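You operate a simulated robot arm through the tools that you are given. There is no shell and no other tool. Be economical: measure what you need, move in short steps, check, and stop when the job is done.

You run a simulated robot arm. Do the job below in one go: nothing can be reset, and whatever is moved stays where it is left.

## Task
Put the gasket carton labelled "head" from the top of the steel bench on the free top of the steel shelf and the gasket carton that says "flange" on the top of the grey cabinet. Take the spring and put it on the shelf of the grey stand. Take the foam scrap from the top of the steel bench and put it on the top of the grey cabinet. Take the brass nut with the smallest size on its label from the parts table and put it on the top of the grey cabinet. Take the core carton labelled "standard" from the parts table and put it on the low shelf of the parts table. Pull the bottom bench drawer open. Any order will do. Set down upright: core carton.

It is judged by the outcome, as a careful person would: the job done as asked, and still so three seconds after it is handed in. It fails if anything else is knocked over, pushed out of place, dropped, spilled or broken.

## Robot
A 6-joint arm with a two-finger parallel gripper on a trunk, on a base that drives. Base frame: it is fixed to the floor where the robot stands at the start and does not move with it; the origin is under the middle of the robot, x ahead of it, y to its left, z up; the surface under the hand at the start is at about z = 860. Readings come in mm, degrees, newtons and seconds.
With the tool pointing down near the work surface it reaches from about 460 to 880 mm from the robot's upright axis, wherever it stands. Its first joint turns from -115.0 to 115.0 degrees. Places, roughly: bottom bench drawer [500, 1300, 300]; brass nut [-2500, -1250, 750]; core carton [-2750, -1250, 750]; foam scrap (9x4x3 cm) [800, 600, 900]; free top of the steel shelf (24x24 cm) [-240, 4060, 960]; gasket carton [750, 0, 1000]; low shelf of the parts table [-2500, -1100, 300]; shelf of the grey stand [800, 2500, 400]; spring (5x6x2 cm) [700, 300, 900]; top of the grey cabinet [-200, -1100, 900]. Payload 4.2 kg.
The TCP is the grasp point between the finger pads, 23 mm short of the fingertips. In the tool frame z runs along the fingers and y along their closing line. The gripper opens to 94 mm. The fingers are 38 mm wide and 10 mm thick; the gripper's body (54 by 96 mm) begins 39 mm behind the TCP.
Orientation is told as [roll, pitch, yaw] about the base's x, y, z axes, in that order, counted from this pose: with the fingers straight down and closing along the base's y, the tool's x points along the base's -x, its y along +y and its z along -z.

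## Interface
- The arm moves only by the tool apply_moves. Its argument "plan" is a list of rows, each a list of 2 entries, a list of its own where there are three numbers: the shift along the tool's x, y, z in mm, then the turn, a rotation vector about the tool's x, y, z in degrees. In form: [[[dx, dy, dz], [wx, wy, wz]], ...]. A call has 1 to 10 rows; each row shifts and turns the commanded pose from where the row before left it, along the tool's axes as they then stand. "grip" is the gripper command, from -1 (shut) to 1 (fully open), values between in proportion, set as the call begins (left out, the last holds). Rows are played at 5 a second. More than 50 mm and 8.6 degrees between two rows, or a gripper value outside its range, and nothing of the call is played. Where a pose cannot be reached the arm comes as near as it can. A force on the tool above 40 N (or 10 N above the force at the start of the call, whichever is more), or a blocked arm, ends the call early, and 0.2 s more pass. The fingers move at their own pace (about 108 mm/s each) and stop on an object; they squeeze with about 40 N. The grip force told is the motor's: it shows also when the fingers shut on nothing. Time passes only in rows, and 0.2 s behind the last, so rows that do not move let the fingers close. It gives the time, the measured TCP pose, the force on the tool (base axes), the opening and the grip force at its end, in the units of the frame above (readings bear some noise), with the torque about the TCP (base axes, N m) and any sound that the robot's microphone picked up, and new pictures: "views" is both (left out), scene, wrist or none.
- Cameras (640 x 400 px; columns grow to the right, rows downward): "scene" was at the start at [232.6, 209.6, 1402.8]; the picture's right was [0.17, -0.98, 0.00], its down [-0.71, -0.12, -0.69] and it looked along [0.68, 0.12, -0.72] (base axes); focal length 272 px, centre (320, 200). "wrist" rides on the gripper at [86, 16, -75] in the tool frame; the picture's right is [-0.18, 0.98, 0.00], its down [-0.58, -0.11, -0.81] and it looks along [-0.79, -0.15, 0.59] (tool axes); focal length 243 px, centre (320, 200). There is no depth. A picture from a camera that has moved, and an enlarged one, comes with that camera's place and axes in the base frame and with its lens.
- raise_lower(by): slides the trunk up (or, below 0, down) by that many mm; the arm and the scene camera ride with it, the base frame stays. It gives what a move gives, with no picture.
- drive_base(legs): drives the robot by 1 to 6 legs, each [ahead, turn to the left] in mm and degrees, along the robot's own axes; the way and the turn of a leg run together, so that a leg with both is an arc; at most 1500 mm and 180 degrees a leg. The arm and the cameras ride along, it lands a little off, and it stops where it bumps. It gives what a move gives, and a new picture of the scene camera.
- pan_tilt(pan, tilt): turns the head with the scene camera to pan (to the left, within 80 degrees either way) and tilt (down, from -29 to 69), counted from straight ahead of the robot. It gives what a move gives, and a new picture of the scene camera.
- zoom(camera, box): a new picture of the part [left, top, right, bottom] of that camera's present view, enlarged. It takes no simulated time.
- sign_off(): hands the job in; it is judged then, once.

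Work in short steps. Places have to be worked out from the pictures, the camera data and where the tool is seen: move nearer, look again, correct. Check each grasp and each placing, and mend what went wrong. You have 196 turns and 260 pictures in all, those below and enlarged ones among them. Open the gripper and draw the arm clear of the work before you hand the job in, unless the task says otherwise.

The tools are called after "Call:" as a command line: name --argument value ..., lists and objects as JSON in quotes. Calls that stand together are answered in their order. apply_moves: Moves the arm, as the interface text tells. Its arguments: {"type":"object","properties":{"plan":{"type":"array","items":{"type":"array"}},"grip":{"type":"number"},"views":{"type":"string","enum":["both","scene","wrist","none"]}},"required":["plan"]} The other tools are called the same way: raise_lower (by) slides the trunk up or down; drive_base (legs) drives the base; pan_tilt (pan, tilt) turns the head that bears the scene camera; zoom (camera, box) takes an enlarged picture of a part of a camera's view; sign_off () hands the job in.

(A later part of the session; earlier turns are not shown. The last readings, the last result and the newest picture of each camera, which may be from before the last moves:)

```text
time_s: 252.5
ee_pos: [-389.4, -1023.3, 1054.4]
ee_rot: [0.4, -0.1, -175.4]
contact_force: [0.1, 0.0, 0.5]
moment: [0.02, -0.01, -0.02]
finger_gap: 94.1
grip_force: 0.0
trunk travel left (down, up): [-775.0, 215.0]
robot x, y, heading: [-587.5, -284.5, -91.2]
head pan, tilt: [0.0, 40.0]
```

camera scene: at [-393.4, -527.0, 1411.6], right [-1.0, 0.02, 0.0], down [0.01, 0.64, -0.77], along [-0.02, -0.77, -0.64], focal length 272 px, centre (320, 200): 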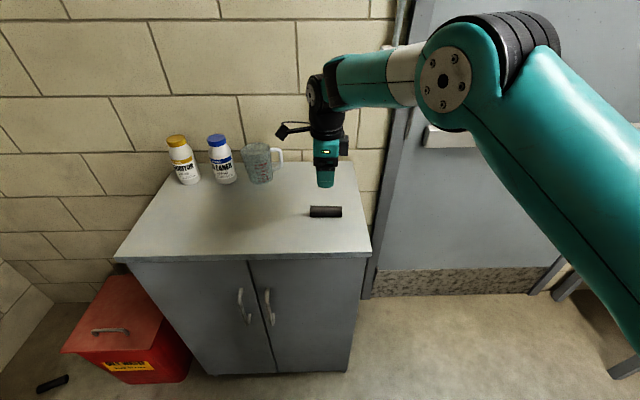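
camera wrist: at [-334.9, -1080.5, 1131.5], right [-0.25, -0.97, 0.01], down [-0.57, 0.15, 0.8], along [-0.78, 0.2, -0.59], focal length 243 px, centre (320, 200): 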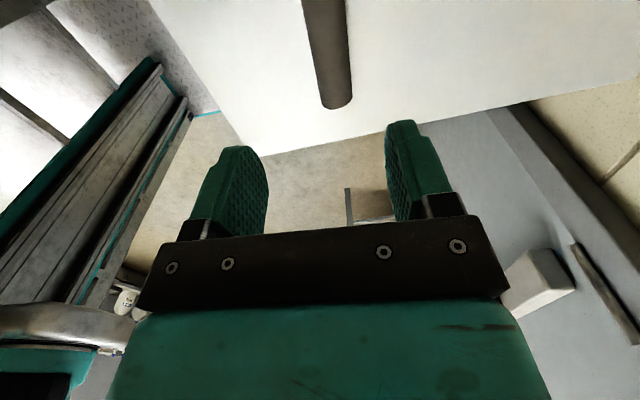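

Call:
apply_moves --plan '[[[0, -40, 0], [0, 0, 0]], [[0, -40, 0], [0, 0, 0]], [[0, -40, 0], [0, 0, 0]], [[0, -40, 0], [0, 0, 0]], [[0, 0, 0], [0, 0, 0]]]' --views "none"

Call:
apply_moves --plan '[[[0, 0, 0], [0, 0, -8.4]], [[0, 0, 0], [0, 0, -8.4]], [[0, 0, 0], [0, 0, -8.4]], [[0, 0, 0], [0, 0, -8.4]], [[0, 0, 0], [0, 0, -8.4]], [[0, 0, 0], [0, 0, -8.4]], [[0, 0, 0], [0, 0, -8.4]], [[0, 0, 0], [0, 0, -8.4]], [[0, 0, 0], [0, 0, -8.4]], [[0, 0, 0], [0, 0, -8.4]]]' --views "none"

Call:
drive_base --legs '[[-610, 0], [0, 91.3], [605, 0]]'

Call:
pan_tilt --pan 10 --tilt 46

```text
time_s: 253.7
ee_pos: [-404.3, -862.3, 1054.1]
ee_rot: [0.4, 0.1, -175.4]
contact_force: [-0.3, 0.1, 0.4]
moment: [-0.01, 0.03, 0.05]
finger_gap: 94.0
grip_force: 0.2
trunk travel left (down, up): [-775.0, 215.0]
robot x, y, heading: [-585.1, -283.1, -91.3]
head pan, tilt: [0.0, 40.0]
```

```text
time_s: 255.9
ee_pos: [-401.9, -863.4, 1053.6]
ee_rot: [0.1, -0.4, -91.2]
contact_force: [0.6, -0.7, 0.7]
moment: [-0.04, 0.01, 0.01]
finger_gap: 94.1
grip_force: 0.0
trunk travel left (down, up): [-775.0, 215.0]
robot x, y, heading: [-583.6, -284.3, -91.3]
head pan, tilt: [0.0, 40.0]
```

```text
time_s: 266.2
ee_pos: [603.8, 500.0, 1054.9]
ee_rot: [0.1, -0.3, -0.8]
contact_force: [0.6, 0.2, 0.0]
moment: [-0.02, 0.0, -0.03]
finger_gap: 94.1
grip_force: 0.1
trunk travel left (down, up): [-775.0, 215.0]
robot x, y, heading: [26.4, 313.1, -0.9]
head pan, tilt: [0.0, 40.0]
camera scene: at [267.1, 502.9, 1411.6], right [-0.01, -1.0, 0.0], down [-0.64, 0.01, -0.77], along [0.77, -0.01, -0.64], focal length 272 px, centre (320, 200)
```

scene: 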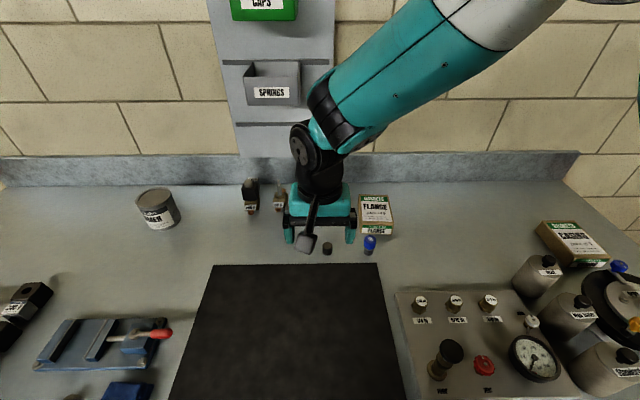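

```text
time_s: 266.9
ee_pos: [604.0, 501.3, 1054.5]
ee_rot: [0.1, -0.5, -0.9]
contact_force: [0.4, 0.3, 0.4]
moment: [-0.01, 0.04, -0.02]
finger_gap: 93.6
grip_force: 0.1
trunk travel left (down, up): [-775.0, 215.0]
robot x, y, heading: [21.7, 310.6, -0.9]
head pan, tilt: [10.0, 46.0]
camera scene: at [261.6, 516.9, 1403.0], right [0.16, -0.99, 0.0], down [-0.71, -0.11, -0.69], along [0.69, 0.11, -0.72], focal length 272 px, centre (320, 200)
```

scene: 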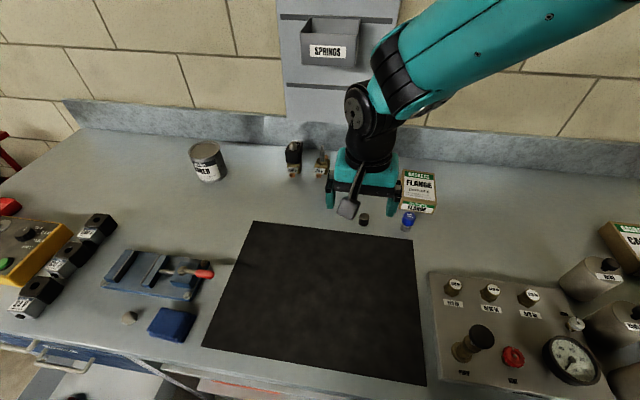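

I move above the FLANGE carton to view it from the wrist.

Call:
apply_moves --plan '[[[-37.7, -31.8, 9], [0, 0, 0]], [[-37.7, -31.8, 9], [0, 0, 0]], [[-37.7, -31.8, 9], [0, 0, 0]], [[-37.7, -31.8, 9], [0, 0, 0]], [[-37.7, -31.8, 9], [0, 0, 0]], [[0, 0, 0], [0, 0, 0]]]'

Call:
zoom --camera "wrist" --box '[200, 0, 440, 150]'

Call:
zoom --camera "scene" --box '[340, 140, 500, 240]'

```text
refused: row 1 steps farther than a row can; nothing moved
```

```text
2.67 times, centred on (320, 75) of wrist
camera zoom: at [517.0, 518.0, 1129.2], right [0.2, 0.98, 0.0], down [0.57, -0.12, 0.81], along [0.79, -0.16, -0.59], focal length 647 px, centre (320, 533)
```

zoom: 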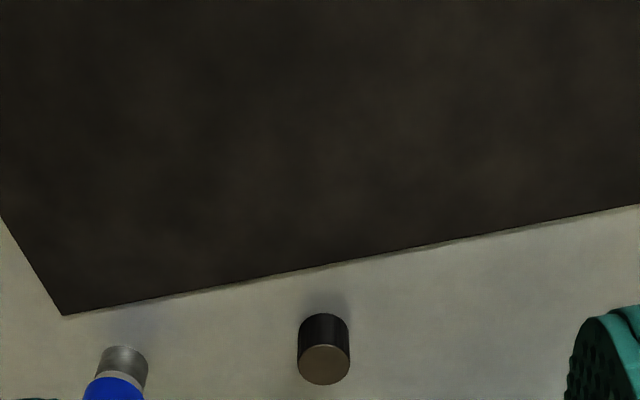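

```text
4.00 times, centred on (420, 190) of scene
camera zoom: at [261.6, 516.9, 1403.0], right [0.16, -0.99, 0.0], down [-0.71, -0.11, -0.69], along [0.69, 0.11, -0.72], focal length 1090 px, centre (-80, 240)
```

zoom: 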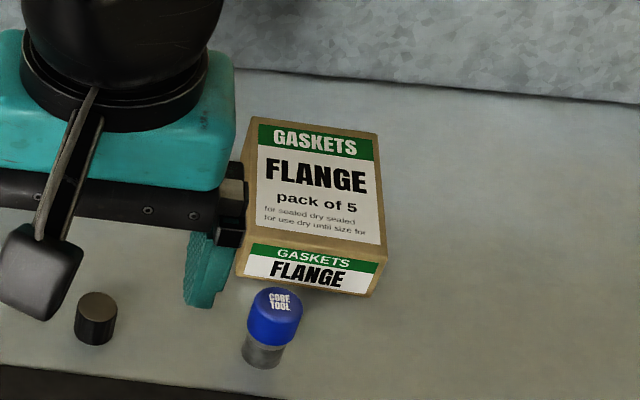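

Refused (row too long); I resend with shorter rows.

Call:
apply_moves --plan '[[[-31.4, -26.5, 7.5], [0, 0, 0]], [[-31.4, -26.5, 7.5], [0, 0, 0]], [[-31.4, -26.5, 7.5], [0, 0, 0]], [[-31.4, -26.5, 7.5], [0, 0, 0]], [[-31.4, -26.5, 7.5], [0, 0, 0]], [[-31.4, -26.5, 7.5], [0, 0, 0]], [[0, 0, 0], [0, 0, 0]]]' --grip 1 --views "scene"

Call:
zoom --camera "wrist" --box '[200, 0, 440, 150]'

```text
time_s: 268.5
ee_pos: [790.0, 337.1, 1010.6]
ee_rot: [0.0, -0.5, -0.9]
contact_force: [0.0, 0.6, 0.0]
moment: [0.0, -0.01, 0.02]
finger_gap: 93.8
grip_force: 0.0
trunk travel left (down, up): [-775.0, 215.0]
robot x, y, heading: [28.8, 315.5, -0.7]
head pan, tilt: [10.0, 46.0]
camera scene: at [261.5, 516.9, 1403.0], right [0.16, -0.99, 0.0], down [-0.71, -0.11, -0.69], along [0.69, 0.11, -0.72], focal length 272 px, centre (320, 200)
```

scene: 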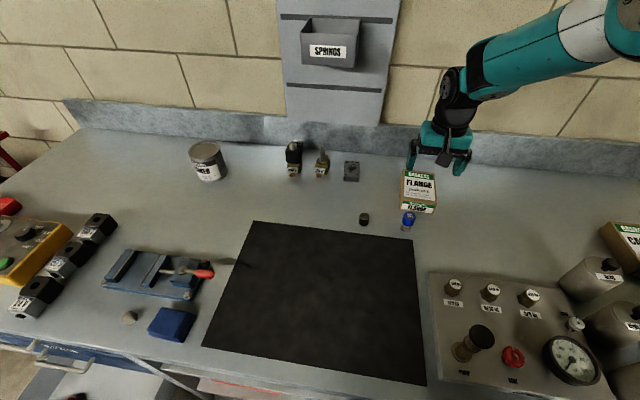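

```text
2.67 times, centred on (320, 75) of wrist
camera zoom: at [703.7, 356.3, 1086.2], right [0.2, 0.98, 0.0], down [0.57, -0.12, 0.81], along [0.79, -0.16, -0.59], focal length 647 px, centre (320, 533)
```

zoom: 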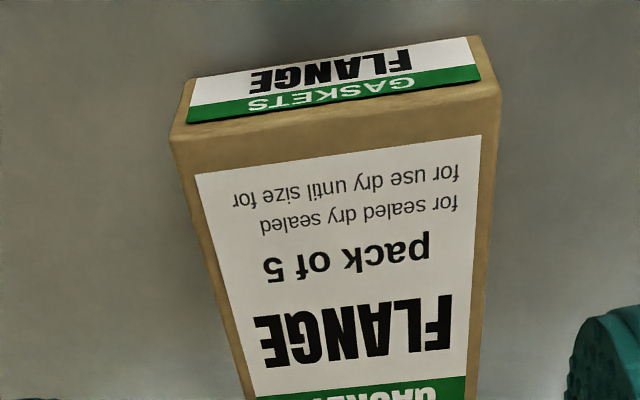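

FLANGE is yawed ≈ −4°, 88 mm wide, mid-line y ≈ 342 at x = 815. I align yaw and position and lower, watching the force.

Call:
apply_moves --plan '[[[-25, 5.4, 0], [0, 0, 3.2]], [[0, 0, 35], [0, 0, 0]], [[0, 0, 30], [0, 0, 0]], [[0, 0, 0], [0, 0, 0]]]'

Call:
zoom --camera "wrist" --box '[140, 0, 540, 250]'

```text
time_s: 269.5
ee_pos: [815.3, 343.9, 946.6]
ee_rot: [0.1, -0.4, -4.2]
contact_force: [-0.6, -0.3, -0.7]
moment: [-0.01, 0.0, -0.02]
finger_gap: 94.1
grip_force: 0.1
trunk travel left (down, up): [-775.0, 215.0]
robot x, y, heading: [25.1, 314.7, -1.0]
head pan, tilt: [10.0, 46.0]
camera scene: at [261.5, 516.9, 1403.0], right [0.16, -0.99, 0.0], down [-0.71, -0.11, -0.69], along [0.69, 0.11, -0.72], focal length 272 px, centre (320, 200)
camera wrist: at [729.9, 366.0, 1020.2], right [0.25, 0.97, 0.0], down [0.57, -0.15, 0.81], along [0.78, -0.2, -0.59], focal length 243 px, centre (320, 200)
```

scene: 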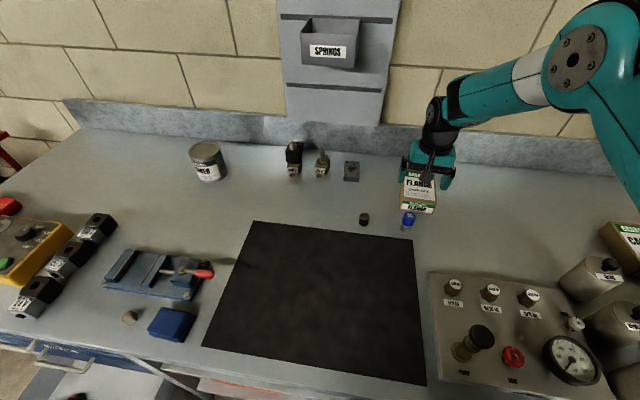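
wrist: 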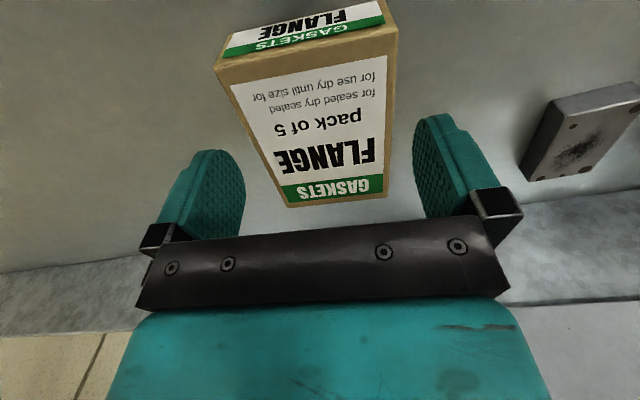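

```text
1.60 times, centred on (340, 125) of wrist
camera zoom: at [729.9, 366.0, 1020.2], right [0.25, 0.97, 0.0], down [0.57, -0.15, 0.81], along [0.78, -0.2, -0.59], focal length 388 px, centre (288, 320)
```

zoom: 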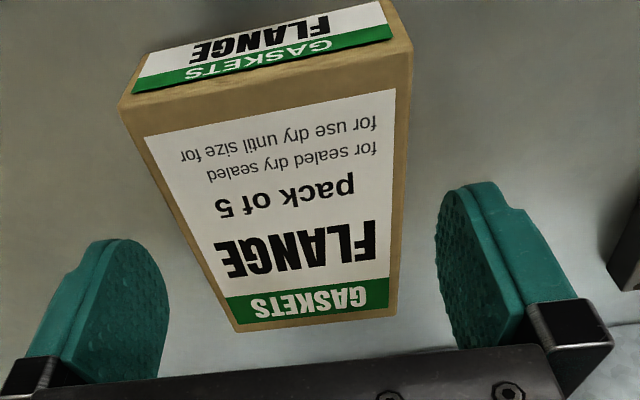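

Mid-line at y ≈ 341.7; I shift −2 mm and descend in small steps.

Call:
apply_moves --plan '[[[0, -2, 15], [0, 0, 0]], [[0, 0, 12], [0, 0, 0]], [[0, 0, 10], [0, 0, 0]], [[0, 0, 10], [0, 0, 0]], [[0, 0, 10], [0, 0, 0]], [[0, 0, 4], [0, 0, 0]], [[0, 0, 0], [0, 0, 0]]]' --views "wrist"

```text
time_s: 271.1
ee_pos: [816.4, 340.3, 884.4]
ee_rot: [0.1, -0.4, -4.1]
contact_force: [-0.1, -0.2, -0.4]
moment: [0.07, 0.0, 0.01]
finger_gap: 94.2
grip_force: 0.1
trunk travel left (down, up): [-775.0, 215.0]
robot x, y, heading: [24.4, 311.8, -0.8]
head pan, tilt: [10.0, 46.0]
camera wrist: at [730.1, 364.0, 958.9], right [0.25, 0.97, 0.0], down [0.57, -0.15, 0.81], along [0.78, -0.2, -0.59], focal length 243 px, centre (320, 200)
```

wrist: 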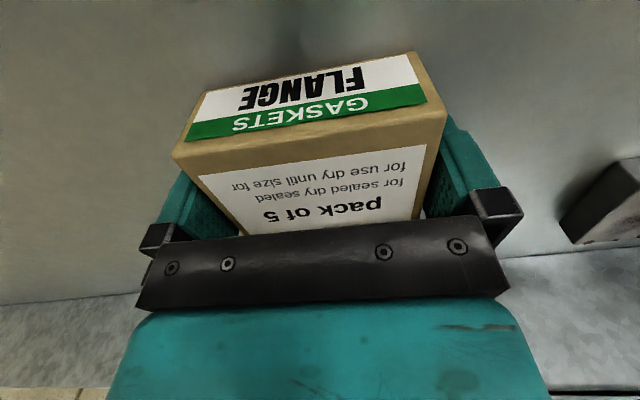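

Fingers straddle the carton cleanly. Close, then lift slowly.

Call:
apply_moves --plan '[[[0, 0, 0], [0, 0, 0]], [[0, 0, 0], [0, 0, 0]], [[0, 0, 0], [0, 0, 0]], [[0, 0, 0], [0, 0, 0]], [[0, 0, 0], [0, 0, 0]]]' --grip -1 --views "none"

Call:
apply_moves --plan '[[[0, 0, -4], [0, 0, 0]], [[0, 0, -6], [0, 0, 0]], [[0, 0, -10], [0, 0, 0]], [[0, 0, -15], [0, 0, 0]], [[0, 0, -20], [0, 0, 0]], [[0, 0, -25], [0, 0, 0]], [[0, 0, -30], [0, 0, 0]], [[0, 0, -30], [0, 0, 0]], [[0, 0, -25], [0, 0, 0]], [[0, 0, 0], [0, 0, 0]]]' --views "wrist"

```text
time_s: 272.3
ee_pos: [815.6, 341.4, 883.7]
ee_rot: [0.1, -0.4, -4.1]
contact_force: [0.0, 0.6, 0.2]
moment: [-0.06, -0.08, 0.04]
finger_gap: 87.8
grip_force: 40.0
trunk travel left (down, up): [-775.0, 215.0]
robot x, y, heading: [21.9, 315.1, -0.6]
head pan, tilt: [10.0, 46.0]
```

```text
time_s: 274.5
ee_pos: [814.4, 338.9, 1051.7]
ee_rot: [0.2, -0.4, -4.1]
contact_force: [-0.1, 0.2, -1.4]
moment: [0.0, 0.04, 0.0]
finger_gap: 87.8
grip_force: 40.2
trunk travel left (down, up): [-775.0, 215.0]
robot x, y, heading: [26.3, 312.8, -0.6]
head pan, tilt: [10.0, 46.0]
camera wrist: at [729.7, 363.1, 1125.5], right [0.25, 0.97, 0.0], down [0.57, -0.15, 0.81], along [0.78, -0.2, -0.59], focal length 243 px, centre (320, 200)
```

wrist: 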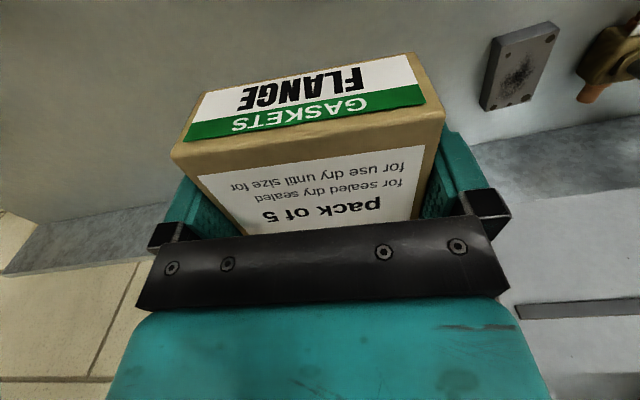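

Held. Retract, back off and drive toward the cabinet, this time more to the left.

Call:
apply_moves --plan '[[[15, 0, 0], [0, 0, 0]], [[25, 0, 0], [0, 0, 0]], [[30, 0, 0], [0, 0, 0]], [[30, 0, 0], [0, 0, 0]], [[30, 0, 0], [0, 0, 0]], [[30, 0, 0], [0, 0, 0]], [[30, 0, 0], [0, 0, 0]], [[20, 0, 0], [0, 0, 0]]]' --views "none"

Call:
drive_base --legs '[[-600, 0], [0, -69], [640, 0], [0, -20.5]]'

Call:
pan_tilt --pan 0 --tilt 40

```text
time_s: 276.3
ee_pos: [604.2, 357.9, 1046.5]
ee_rot: [0.0, -0.5, -4.1]
contact_force: [0.7, 0.0, -2.3]
moment: [-0.01, 0.08, -0.03]
finger_gap: 87.6
grip_force: 40.1
trunk travel left (down, up): [-775.0, 215.0]
robot x, y, heading: [26.8, 314.0, -0.9]
head pan, tilt: [10.0, 46.0]
```

```text
time_s: 287.0
ee_pos: [-302.8, -869.0, 1046.9]
ee_rot: [0.2, -0.4, -94.2]
contact_force: [0.1, 0.0, -1.3]
moment: [0.02, 0.01, 0.0]
finger_gap: 88.0
grip_force: 39.6
trunk travel left (down, up): [-775.0, 215.0]
robot x, y, heading: [-348.7, -292.9, -91.2]
head pan, tilt: [10.0, 46.0]
camera scene: at [-140.1, -526.6, 1402.9], right [-0.99, -0.16, 0.0], down [-0.11, 0.71, -0.69], along [0.11, -0.69, -0.72], focal length 272 px, centre (320, 200)
```

scene: 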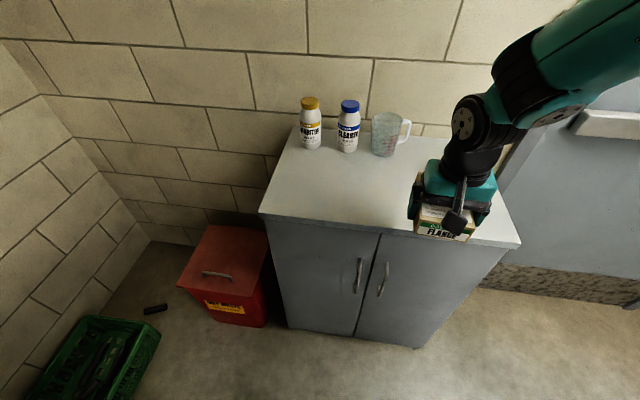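

```text
time_s: 287.7
ee_pos: [-304.1, -868.8, 1046.3]
ee_rot: [0.1, -0.4, -94.2]
contact_force: [-0.2, 0.8, -1.8]
moment: [0.01, 0.01, 0.01]
finger_gap: 87.8
grip_force: 39.7
trunk travel left (down, up): [-775.0, 215.0]
robot x, y, heading: [-343.2, -294.5, -91.1]
head pan, tilt: [0.0, 40.0]
camera scene: at [-154.1, -532.1, 1411.6], right [-1.0, 0.02, 0.0], down [0.01, 0.64, -0.77], along [-0.01, -0.77, -0.64], focal length 272 px, centre (320, 200)
```

scene: 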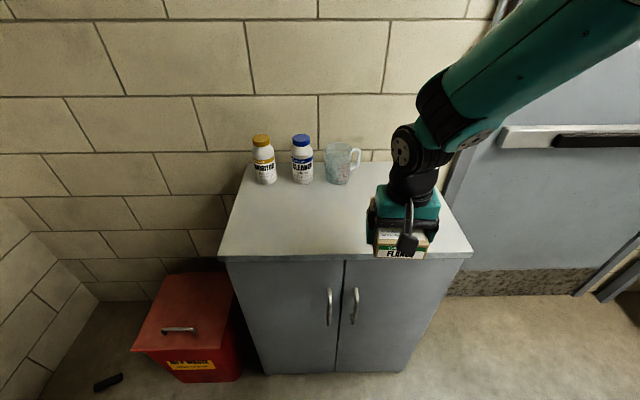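

I position the carton over the free middle (centre ≈ (−210, −1050)), clear of the jug and the foam.

Call:
apply_moves --plan '[[[-15, 10, 0], [0, 0, 0]], [[-25, 17.4, 0], [0, 0, 0]], [[-25, 17.4, 0], [0, 0, 0]], [[-25, 17.4, 0], [0, 0, 0]], [[-25, 17.4, 0], [0, 0, 0]], [[-25, 17.4, 10], [0, 0, 0]], [[-10.7, 7.3, 20], [0, 0, 0]], [[0, 0, 30], [0, 0, 0]], [[0, 0, 25], [0, 0, 0]], [[0, 0, 0], [0, 0, 0]]]'

```text
time_s: 289.9
ee_pos: [-208.3, -1028.6, 964.4]
ee_rot: [0.1, -0.4, -94.2]
contact_force: [0.0, -1.4, -0.4]
moment: [0.05, 0.01, 0.01]
finger_gap: 87.8
grip_force: 40.5
trunk travel left (down, up): [-775.0, 215.0]
robot x, y, heading: [-347.0, -290.6, -90.9]
head pan, tilt: [0.0, 40.0]
camera scene: at [-154.1, -532.1, 1411.6], right [-1.0, 0.02, 0.0], down [0.01, 0.64, -0.77], along [-0.01, -0.77, -0.64], focal length 272 px, centre (320, 200)
camera wrist: at [-185.2, -942.6, 1038.4], right [0.97, -0.26, 0.0], down [-0.15, -0.57, 0.81], along [-0.2, -0.78, -0.59], focal length 243 px, centre (320, 200)
```

scene: 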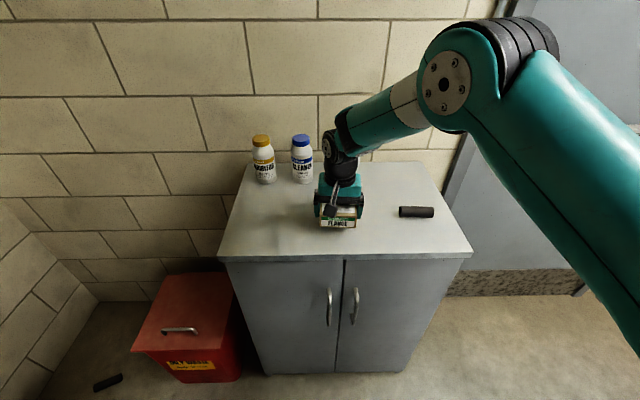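
wrist: 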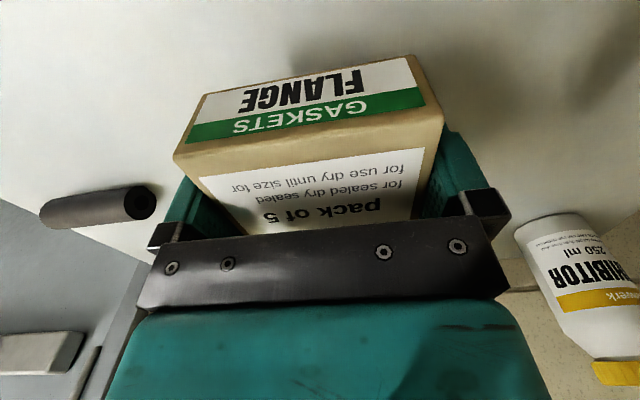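

Clear on all sides; lower to contact.

Call:
apply_moves --plan '[[[0, 0, 12], [0, 0, 0]], [[0, 0, 8], [0, 0, 0]], [[0, 0, 4], [0, 0, 0]], [[0, 0, 3], [0, 0, 0]], [[0, 0, 3], [0, 0, 0]], [[0, 0, 3], [0, 0, 0]], [[0, 0, 3], [0, 0, 0]], [[0, 0, 3], [0, 0, 0]]]' --views "none"

```text
time_s: 291.7
ee_pos: [-207.2, -1028.2, 924.5]
ee_rot: [0.1, -0.4, -94.2]
contact_force: [-0.1, 0.0, 1.0]
moment: [-0.17, 0.18, -0.1]
finger_gap: 87.7
grip_force: 39.8
trunk travel left (down, up): [-775.0, 215.0]
robot x, y, heading: [-346.3, -287.1, -90.9]
head pan, tilt: [0.0, 40.0]
```

Call:
apply_moves --plan '[[[0, 0, 2], [0, 0, 0]], [[0, 0, 2], [0, 0, 0]], [[0, 0, 2], [0, 0, 0]], [[0, 0, 2], [0, 0, 0]]]' --views "wrist"

```text
time_s: 292.5
ee_pos: [-207.6, -1030.1, 923.5]
ee_rot: [0.3, -0.7, -94.2]
contact_force: [-0.8, 1.3, 18.9]
moment: [0.96, 0.76, -0.02]
finger_gap: 87.5
grip_force: 40.2
trunk travel left (down, up): [-775.0, 215.0]
robot x, y, heading: [-350.3, -291.0, -90.9]
head pan, tilt: [0.0, 40.0]
stopped in row 3: the force on the tool passed its limit at 42 N (the readings are from after the stop); the commanded pose is now the measured one
camera wrist: at [-185.6, -943.8, 998.0], right [0.97, -0.26, 0.01], down [-0.15, -0.56, 0.81], along [-0.2, -0.79, -0.58], focal length 243 px, centre (320, 200)
```

wrist: 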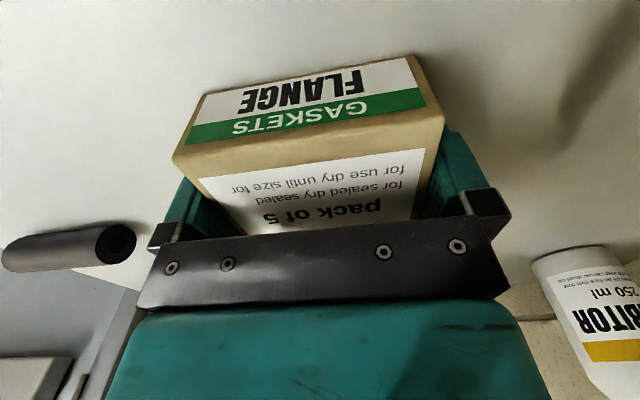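

The carton rests on the top (contact at z ≈ 924, so surface ≈ 900). Release and lift straight up.

Call:
apply_moves --plan '[[[0, 0, 0], [0, 0, 0]], [[0, 0, 0], [0, 0, 0]], [[0, 0, 0], [0, 0, 0]], [[0, 0, -15], [0, 0, 0]], [[0, 0, -25], [0, 0, 0]], [[0, 0, -40], [0, 0, 0]], [[0, 0, -40], [0, 0, 0]], [[30, 0, 0], [0, 0, 0]], [[40, 0, 0], [0, 0, 0]], [[40, 0, 0], [0, 0, 0]]]' --grip 1

```text
time_s: 294.7
ee_pos: [-200.2, -918.9, 1038.9]
ee_rot: [0.4, -0.5, -94.2]
contact_force: [0.3, -0.1, 0.5]
moment: [0.0, 0.0, -0.01]
finger_gap: 94.1
grip_force: 0.1
trunk travel left (down, up): [-775.0, 215.0]
robot x, y, heading: [-344.1, -291.1, -90.9]
head pan, tilt: [0.0, 40.0]
camera scene: at [-154.2, -532.6, 1411.5], right [-1.0, 0.02, 0.0], down [0.01, 0.64, -0.77], along [-0.01, -0.77, -0.64], focal length 272 px, centre (320, 200)
camera wrist: at [-177.1, -831.7, 1113.5], right [0.97, -0.26, 0.01], down [-0.15, -0.56, 0.81], along [-0.2, -0.79, -0.58], focal length 243 px, centre (320, 200)
```

scene: 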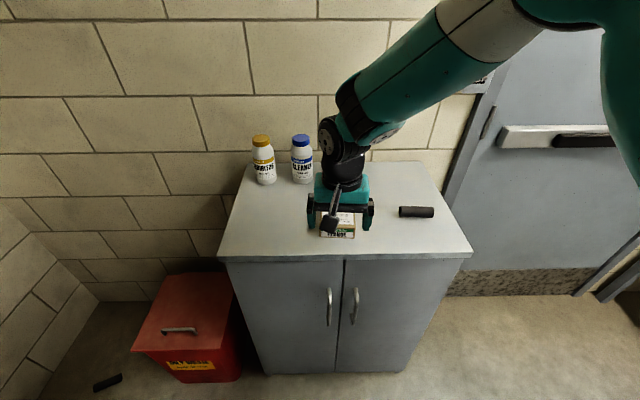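
wrist: 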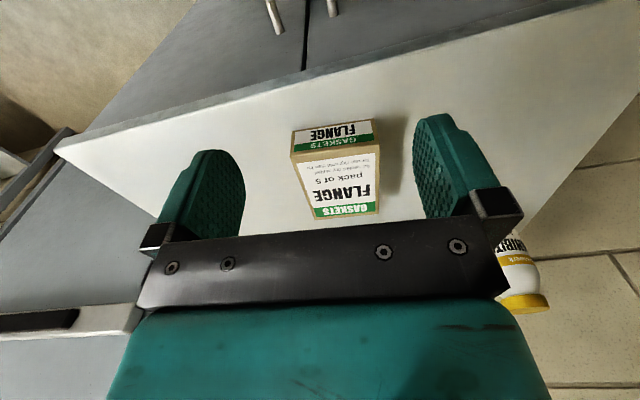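

FLANGE placed. Now the parts table: retract, back up, turn to face −x and look.

Call:
apply_moves --plan '[[[40, 0, 0], [0, 0, 0]], [[20, 0, 0], [0, 0, 0]]]' --views "none"

Call:
drive_base --legs '[[-250, 0], [0, -89], [700, 0]]'

Call:
pan_tilt --pan 35 --tilt 25

```text
time_s: 295.3
ee_pos: [-197.0, -859.3, 1038.7]
ee_rot: [0.2, -0.7, -94.1]
contact_force: [0.0, 1.0, -0.1]
moment: [0.01, 0.02, 0.01]
finger_gap: 94.0
grip_force: 0.0
trunk travel left (down, up): [-775.0, 215.0]
robot x, y, heading: [-345.2, -291.4, -90.8]
head pan, tilt: [0.0, 40.0]
```

```text
time_s: 304.3
ee_pos: [-1609.8, -218.1, 1038.0]
ee_rot: [0.4, -0.5, 177.5]
contact_force: [0.0, 0.2, 0.2]
moment: [-0.01, 0.01, 0.02]
finger_gap: 93.9
grip_force: 0.0
trunk travel left (down, up): [-775.0, 215.0]
robot x, y, heading: [-1047.0, -54.0, -179.1]
head pan, tilt: [0.0, 40.0]
camera scene: at [-1279.3, -251.5, 1411.6], right [-0.01, 1.0, 0.0], down [0.64, 0.01, -0.77], along [-0.77, -0.01, -0.64], focal length 272 px, centre (320, 200)
```

scene: 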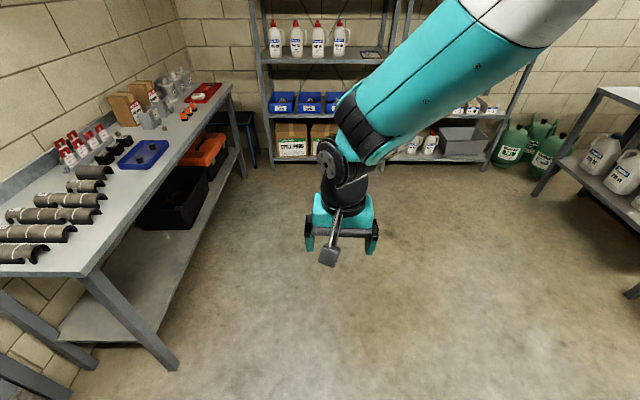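

```text
time_s: 305.3
ee_pos: [-1609.5, -217.3, 1038.2]
ee_rot: [0.2, -0.6, 177.5]
contact_force: [-0.2, 0.2, 1.1]
moment: [0.01, 0.03, 0.0]
finger_gap: 94.2
grip_force: 0.1
trunk travel left (down, up): [-775.0, 215.0]
robot x, y, heading: [-1048.0, -49.7, -179.4]
head pan, tilt: [35.0, 25.0]
camera scene: at [-1269.1, -304.2, 1434.9], right [-0.58, 0.81, 0.0], down [0.34, 0.25, -0.91], along [-0.74, -0.53, -0.42], focal length 272 px, centre (320, 200)
```

scene: 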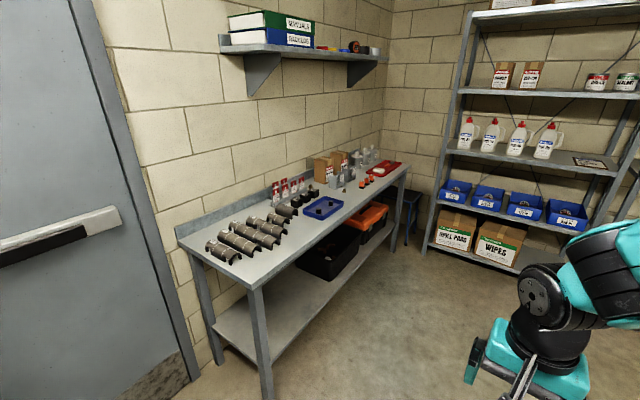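

Parts table front edge ≈ y −905, running from x ≈ −1760 to −3390. I drive along and face it near x ≈ −2450.

Call:
drive_base --legs '[[1380, 0], [0, 89.3]]'

Call:
pan_tilt --pan -5 --tilt 40

```text
time_s: 316.0
ee_pos: [-2268.3, -619.8, 1038.8]
ee_rot: [0.4, -0.5, -94.9]
contact_force: [0.1, 0.0, 0.3]
moment: [0.01, 0.0, 0.01]
finger_gap: 94.2
grip_force: 0.1
trunk travel left (down, up): [-775.0, 215.0]
robot x, y, heading: [-2408.4, -51.9, -91.6]
head pan, tilt: [35.0, 25.0]
camera scene: at [-2168.4, -285.0, 1435.0], right [-0.84, -0.55, 0.0], down [-0.23, 0.35, -0.91], along [0.5, -0.76, -0.42], focal length 272 px, centre (320, 200)
```

scene: 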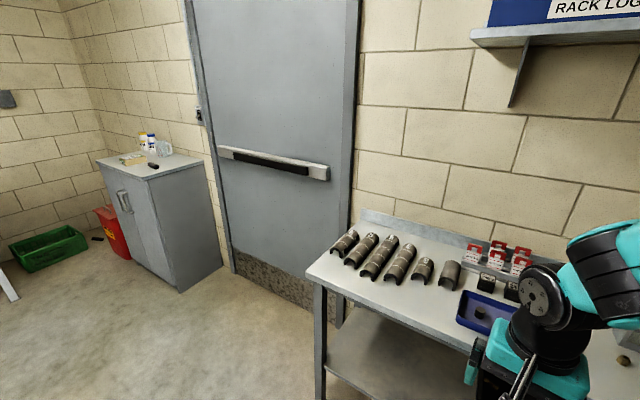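

```text
time_s: 317.0
ee_pos: [-2267.5, -618.9, 1037.6]
ee_rot: [0.3, -0.6, -94.9]
contact_force: [-0.2, -0.4, -0.4]
moment: [0.0, -0.02, 0.02]
finger_gap: 94.2
grip_force: 0.0
trunk travel left (down, up): [-775.0, 215.0]
robot x, y, heading: [-2411.6, -48.1, -91.8]
head pan, tilt: [-5.0, 40.0]
camera scene: at [-2228.8, -292.5, 1411.7], right [-0.99, 0.12, 0.0], down [0.07, 0.64, -0.77], along [-0.09, -0.76, -0.64], focal length 272 px, centre (320, 200)
```

scene: 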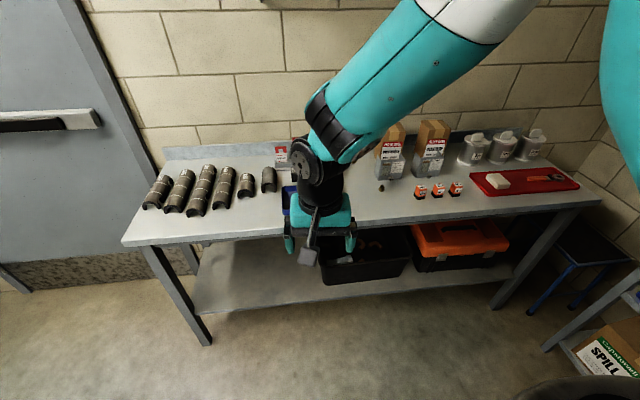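

I zoom on the items on the table.

Call:
zoom --camera "scene" --box '[340, 110, 580, 260]'

Call:
apply_moves --plan '[[[0, 40, 0], [0, 0, 0]], [[0, 40, 0], [0, 0, 0]], [[0, 40, 0], [0, 0, 0]], [[0, 40, 0], [0, 0, 0]], [[0, 40, 0], [0, 0, 0]], [[0, 40, 0], [0, 0, 0]]]'

```text
2.67 times, centred on (460, 185) of scene
camera zoom: at [-2228.8, -292.5, 1411.7], right [-0.99, 0.12, 0.0], down [0.07, 0.64, -0.77], along [-0.09, -0.76, -0.64], focal length 727 px, centre (-53, 240)
```

zoom: 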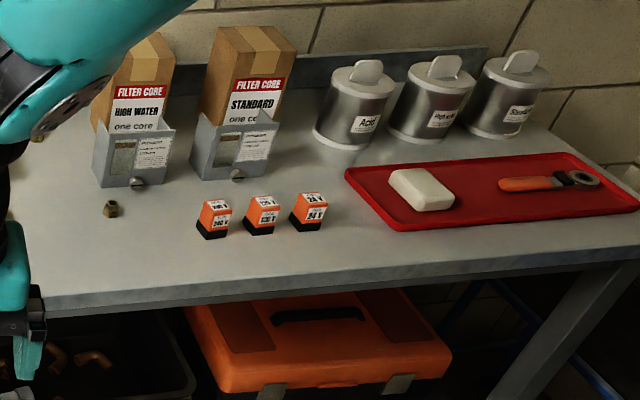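

```text
time_s: 318.4
ee_pos: [-2030.4, -639.4, 1038.1]
ee_rot: [0.4, -0.5, -95.0]
contact_force: [-1.1, -0.3, 0.5]
moment: [-0.02, 0.0, 0.0]
finger_gap: 93.9
grip_force: 0.0
trunk travel left (down, up): [-775.0, 215.0]
robot x, y, heading: [-2414.0, -51.2, -91.8]
head pan, tilt: [-5.0, 40.0]
camera scene: at [-2229.3, -292.4, 1411.7], right [-0.99, 0.12, 0.0], down [0.08, 0.64, -0.77], along [-0.09, -0.76, -0.64], focal length 272 px, centre (320, 200)
camera wrist: at [-2006.3, -553.2, 1112.7], right [0.96, -0.27, 0.01], down [-0.16, -0.56, 0.81], along [-0.21, -0.78, -0.58], focal length 243 px, centre (320, 200)
```

scene: 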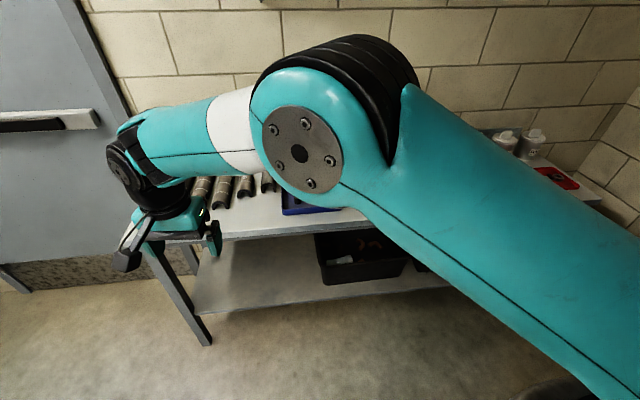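
wrist: 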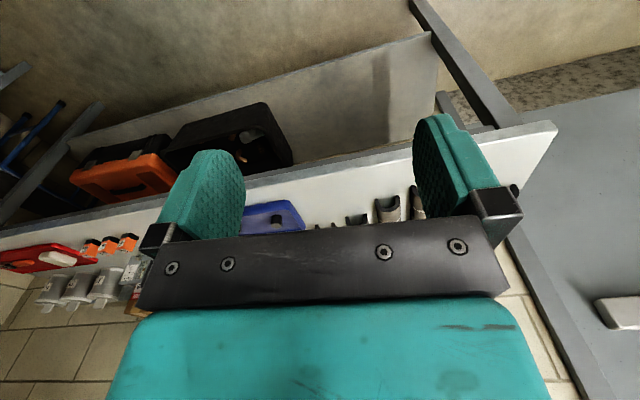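

STANDARD is the right-hand core carton. I swing the arm to the far right to see the table's middle.

Call:
apply_moves --plan '[[[0, -49, 0], [0, 0, 0]], [[0, -49, 0], [0, 0, 0]], [[0, -49, 0], [0, 0, 0]], [[0, -49, 0], [0, 0, 0]], [[0, -49, 0], [0, 0, 0]], [[0, -49, 0], [0, 0, 0]], [[0, -49, 0], [0, 0, 0]], [[0, -49, 0], [0, 0, 0]], [[0, -49, 0], [0, 0, 0]], [[0, -49, 0], [0, 0, 0]]]' --views "none"

Call:
apply_moves --plan '[[[0, -49, 0], [0, 0, 0]], [[0, -49, 0], [0, 0, 0]], [[0, -49, 0], [0, 0, 0]], [[0, -49, 0], [0, 0, 0]], [[0, -49, 0], [0, 0, 0]]]' --views "scene"

Call:
zoom --camera "scene" --box '[230, 110, 470, 260]'

```text
time_s: 320.6
ee_pos: [-2518.4, -600.1, 1039.1]
ee_rot: [0.2, -0.6, -94.9]
contact_force: [0.8, -0.1, 0.3]
moment: [-0.06, 0.07, 0.0]
finger_gap: 94.1
grip_force: 0.1
trunk travel left (down, up): [-775.0, 215.0]
robot x, y, heading: [-2410.6, -50.0, -91.4]
head pan, tilt: [-5.0, 40.0]
```

```text
time_s: 321.8
ee_pos: [-2761.8, -579.7, 1036.9]
ee_rot: [0.1, -0.5, -95.0]
contact_force: [0.6, 0.0, -0.4]
moment: [-0.01, 0.03, 0.0]
finger_gap: 94.0
grip_force: 0.1
trunk travel left (down, up): [-775.0, 215.0]
robot x, y, heading: [-2412.7, -44.7, -91.8]
head pan, tilt: [-5.0, 40.0]
camera scene: at [-2228.4, -292.4, 1411.6], right [-0.99, 0.12, 0.0], down [0.07, 0.64, -0.77], along [-0.09, -0.76, -0.64], focal length 272 px, centre (320, 200)
```

scene: 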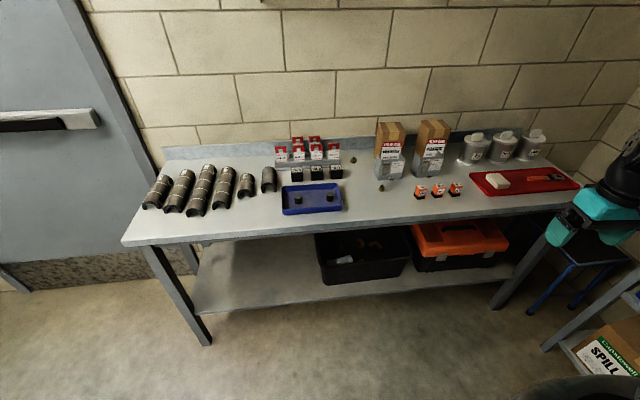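

```text
2.67 times, centred on (350, 185) of scene
camera zoom: at [-2228.4, -292.4, 1411.6], right [-0.99, 0.12, 0.0], down [0.07, 0.64, -0.77], along [-0.09, -0.76, -0.64], focal length 727 px, centre (240, 240)
```

zoom: 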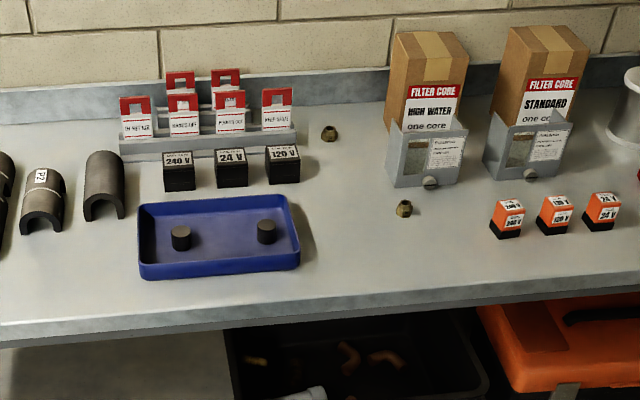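

Two brass nuts are visible; I zoom tightly to read labels and inspect the core carton holder.

Call:
zoom --camera "scene" --box '[336, 145, 400, 195]'

Call:
zoom --camera "scene" --box '[365, 110, 461, 185]'

```text
8.00 times, centred on (368, 170) of scene
camera zoom: at [-2228.4, -292.4, 1411.6], right [-0.99, 0.12, 0.0], down [0.07, 0.64, -0.77], along [-0.09, -0.76, -0.64], focal length 2180 px, centre (-64, 440)
```

zoom: 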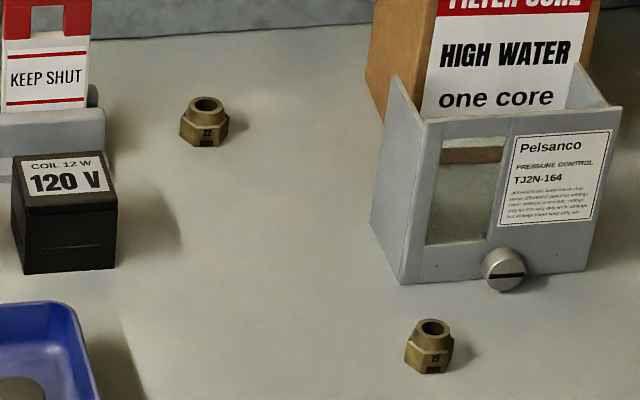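

```text
5.33 times, centred on (413, 148) of scene
camera zoom: at [-2228.4, -292.4, 1411.6], right [-0.99, 0.12, 0.0], down [0.07, 0.64, -0.77], along [-0.09, -0.76, -0.64], focal length 1453 px, centre (-176, 480)
```

zoom: 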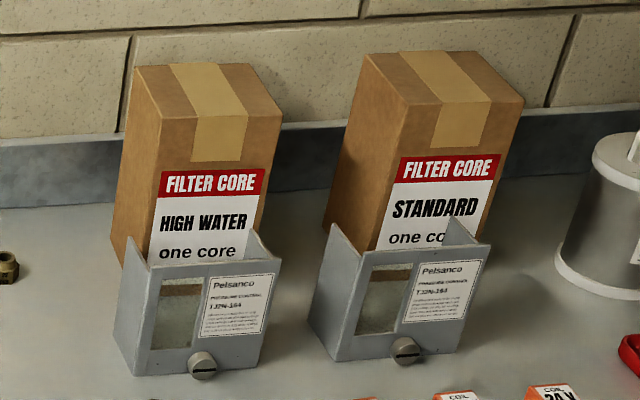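

Nuts show "12 mm" and "15 or 19 mm". Grey control covers stand in front of the cartons. I drive nearer to measure the STANDARD carton.

Call:
drive_base --legs '[[0, -27.4], [492, 0], [0, 29.2]]'

Call:
pan_tilt --pan -10 --tilt 35

Call:
pan_tilt --pan 0 --tilt 0

```text
time_s: 327.6
ee_pos: [-2981.1, -1025.3, 1036.4]
ee_rot: [0.3, -0.7, -92.8]
contact_force: [-0.4, -0.6, -0.8]
moment: [0.01, 0.01, -0.03]
finger_gap: 94.0
grip_force: 0.1
trunk travel left (down, up): [-775.0, 215.0]
robot x, y, heading: [-2648.2, -482.8, -89.7]
head pan, tilt: [-5.0, 40.0]
camera scene: at [-2458.8, -720.0, 1411.6], right [-1.0, 0.08, 0.0], down [0.05, 0.64, -0.77], along [-0.06, -0.76, -0.64], focal length 272 px, centre (320, 200)
```

scene: 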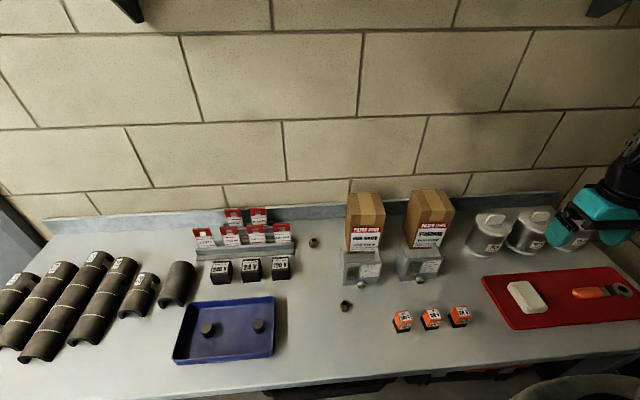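

```text
time_s: 328.2
ee_pos: [-2982.3, -1026.8, 1037.0]
ee_rot: [0.1, -0.7, -92.9]
contact_force: [-0.3, -0.5, -1.3]
moment: [0.01, -0.02, 0.0]
finger_gap: 93.9
grip_force: 0.1
trunk travel left (down, up): [-775.0, 215.0]
robot x, y, heading: [-2647.3, -482.8, -89.5]
head pan, tilt: [-10.0, 35.0]
camera scene: at [-2466.6, -722.1, 1419.2], right [-0.99, 0.17, 0.0], down [0.1, 0.57, -0.82], along [-0.14, -0.81, -0.57], focal length 272 px, centre (320, 200)
```

scene: 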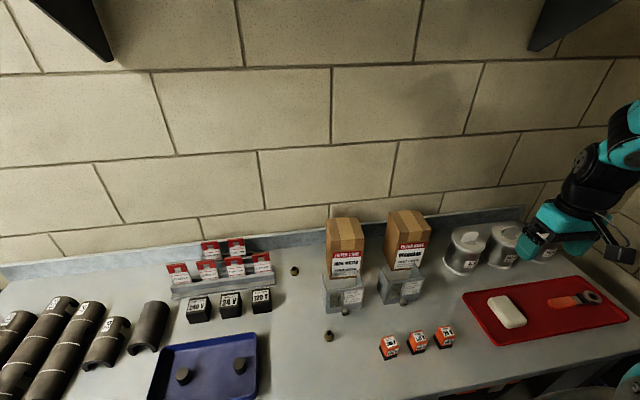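

```text
time_s: 329.2
ee_pos: [-2982.4, -1026.8, 1035.1]
ee_rot: [0.3, -0.6, -92.8]
contact_force: [-0.2, -0.6, 0.4]
moment: [0.03, -0.01, 0.0]
finger_gap: 94.1
grip_force: 0.1
trunk travel left (down, up): [-775.0, 215.0]
robot x, y, heading: [-2648.7, -480.5, -89.9]
head pan, tilt: [0.0, 0.0]
camera scene: at [-2451.4, -725.3, 1475.3], right [-1.0, -0.01, 0.0], down [0.0, 0.0, -1.0], along [0.01, -1.0, 0.0], focal length 272 px, centre (320, 200)
```

scene: 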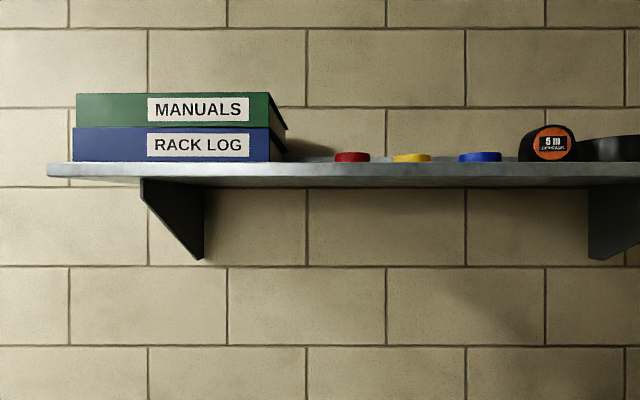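

The wall shelf is high (z ≈ 1490) - no problem. I look down again and zoom on the cartons and nuts.

Call:
pan_tilt --pan -5 --tilt 45

Call:
zoom --camera "scene" --box '[290, 130, 450, 230]'

Call:
zoom --camera "scene" --box '[290, 200, 380, 256]'

```text
time_s: 330.3
ee_pos: [-2982.4, -1026.6, 1036.4]
ee_rot: [0.3, -0.6, -93.0]
contact_force: [1.1, 0.6, -0.5]
moment: [0.01, 0.0, 0.01]
finger_gap: 94.0
grip_force: 0.0
trunk travel left (down, up): [-775.0, 215.0]
robot x, y, heading: [-2646.1, -484.2, -89.5]
head pan, tilt: [-5.0, 45.0]
camera scene: at [-2458.5, -716.4, 1404.5], right [-1.0, 0.08, 0.0], down [0.06, 0.7, -0.71], along [-0.06, -0.71, -0.71], focal length 272 px, centre (320, 200)
```

scene: 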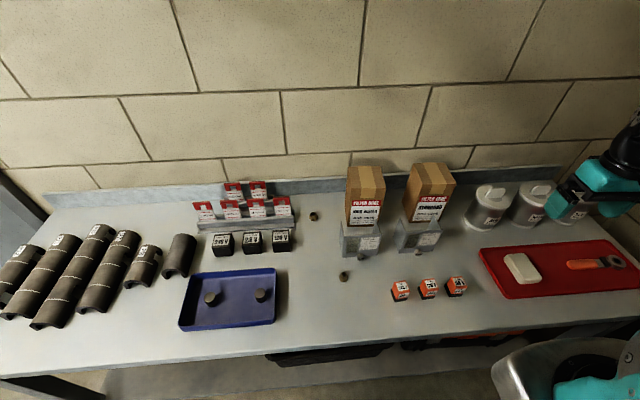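

```text
4.00 times, centred on (370, 180) of scene
camera zoom: at [-2458.5, -716.4, 1404.5], right [-1.0, 0.08, 0.0], down [0.06, 0.7, -0.71], along [-0.06, -0.71, -0.71], focal length 1090 px, centre (120, 280)
```

zoom: 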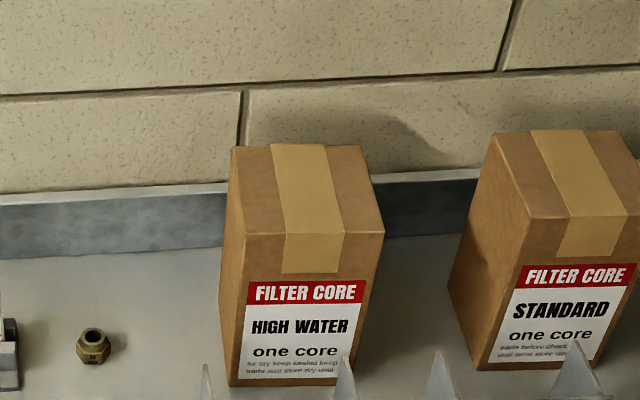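

```text
7.11 times, centred on (335, 228) of scene
camera zoom: at [-2458.5, -716.4, 1404.5], right [-1.0, 0.08, 0.0], down [0.06, 0.7, -0.71], along [-0.06, -0.71, -0.71], focal length 1938 px, centre (213, 1)
```

zoom: 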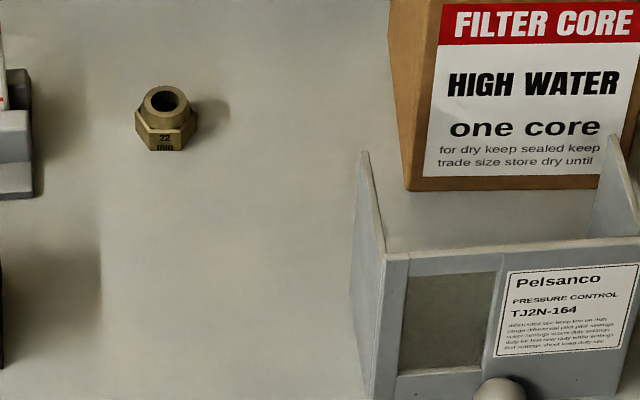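

Call:
zoom --camera "scene" --box '[328, 262, 360, 282]'

Call:
zoom --camera "scene" --box '[298, 205, 330, 225]'

Call:
zoom --camera "scene" --box '[380, 140, 500, 215]'

```text
16.00 times, centred on (344, 272) of scene
camera zoom: at [-2458.5, -716.4, 1404.5], right [-1.0, 0.08, 0.0], down [0.06, 0.7, -0.71], along [-0.06, -0.71, -0.71], focal length 4360 px, centre (-64, -952)
```

zoom: 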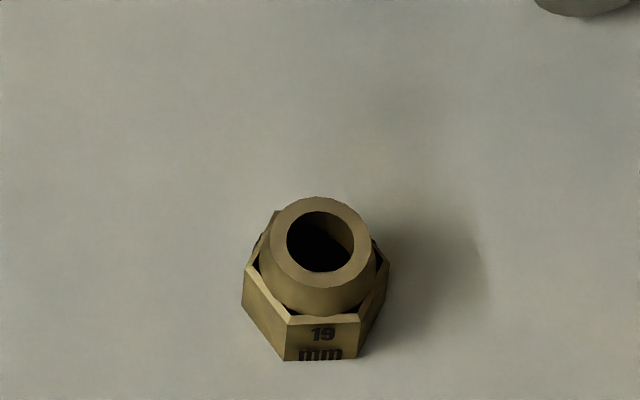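

```text
16.00 times, centred on (314, 215) of scene
camera zoom: at [-2458.5, -716.4, 1404.5], right [-1.0, 0.08, 0.0], down [0.06, 0.7, -0.71], along [-0.06, -0.71, -0.71], focal length 4360 px, centre (416, -40)
```

zoom: 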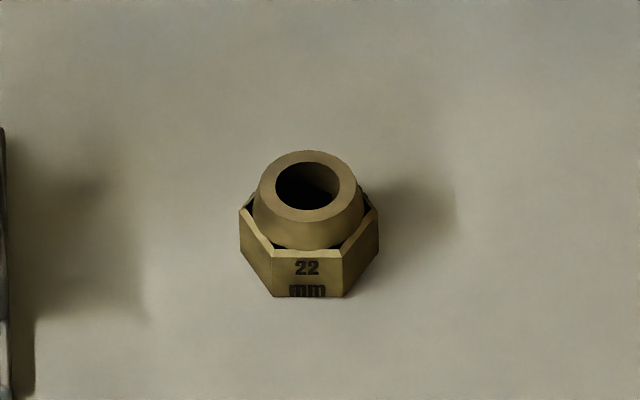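

```text
5.33 times, centred on (440, 178) of scene
camera zoom: at [-2458.5, -716.4, 1404.5], right [-1.0, 0.08, 0.0], down [0.06, 0.7, -0.71], along [-0.06, -0.71, -0.71], focal length 1453 px, centre (-320, 320)
```

zoom: 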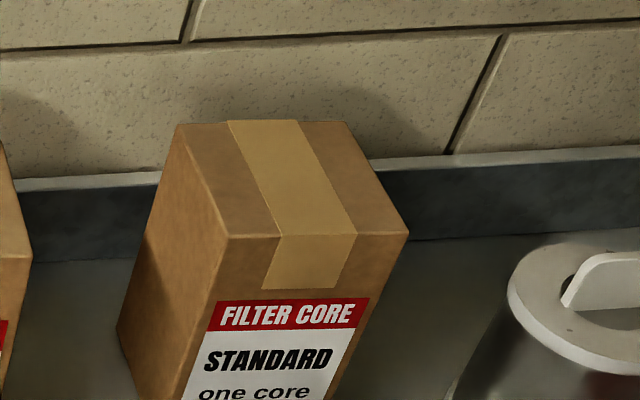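

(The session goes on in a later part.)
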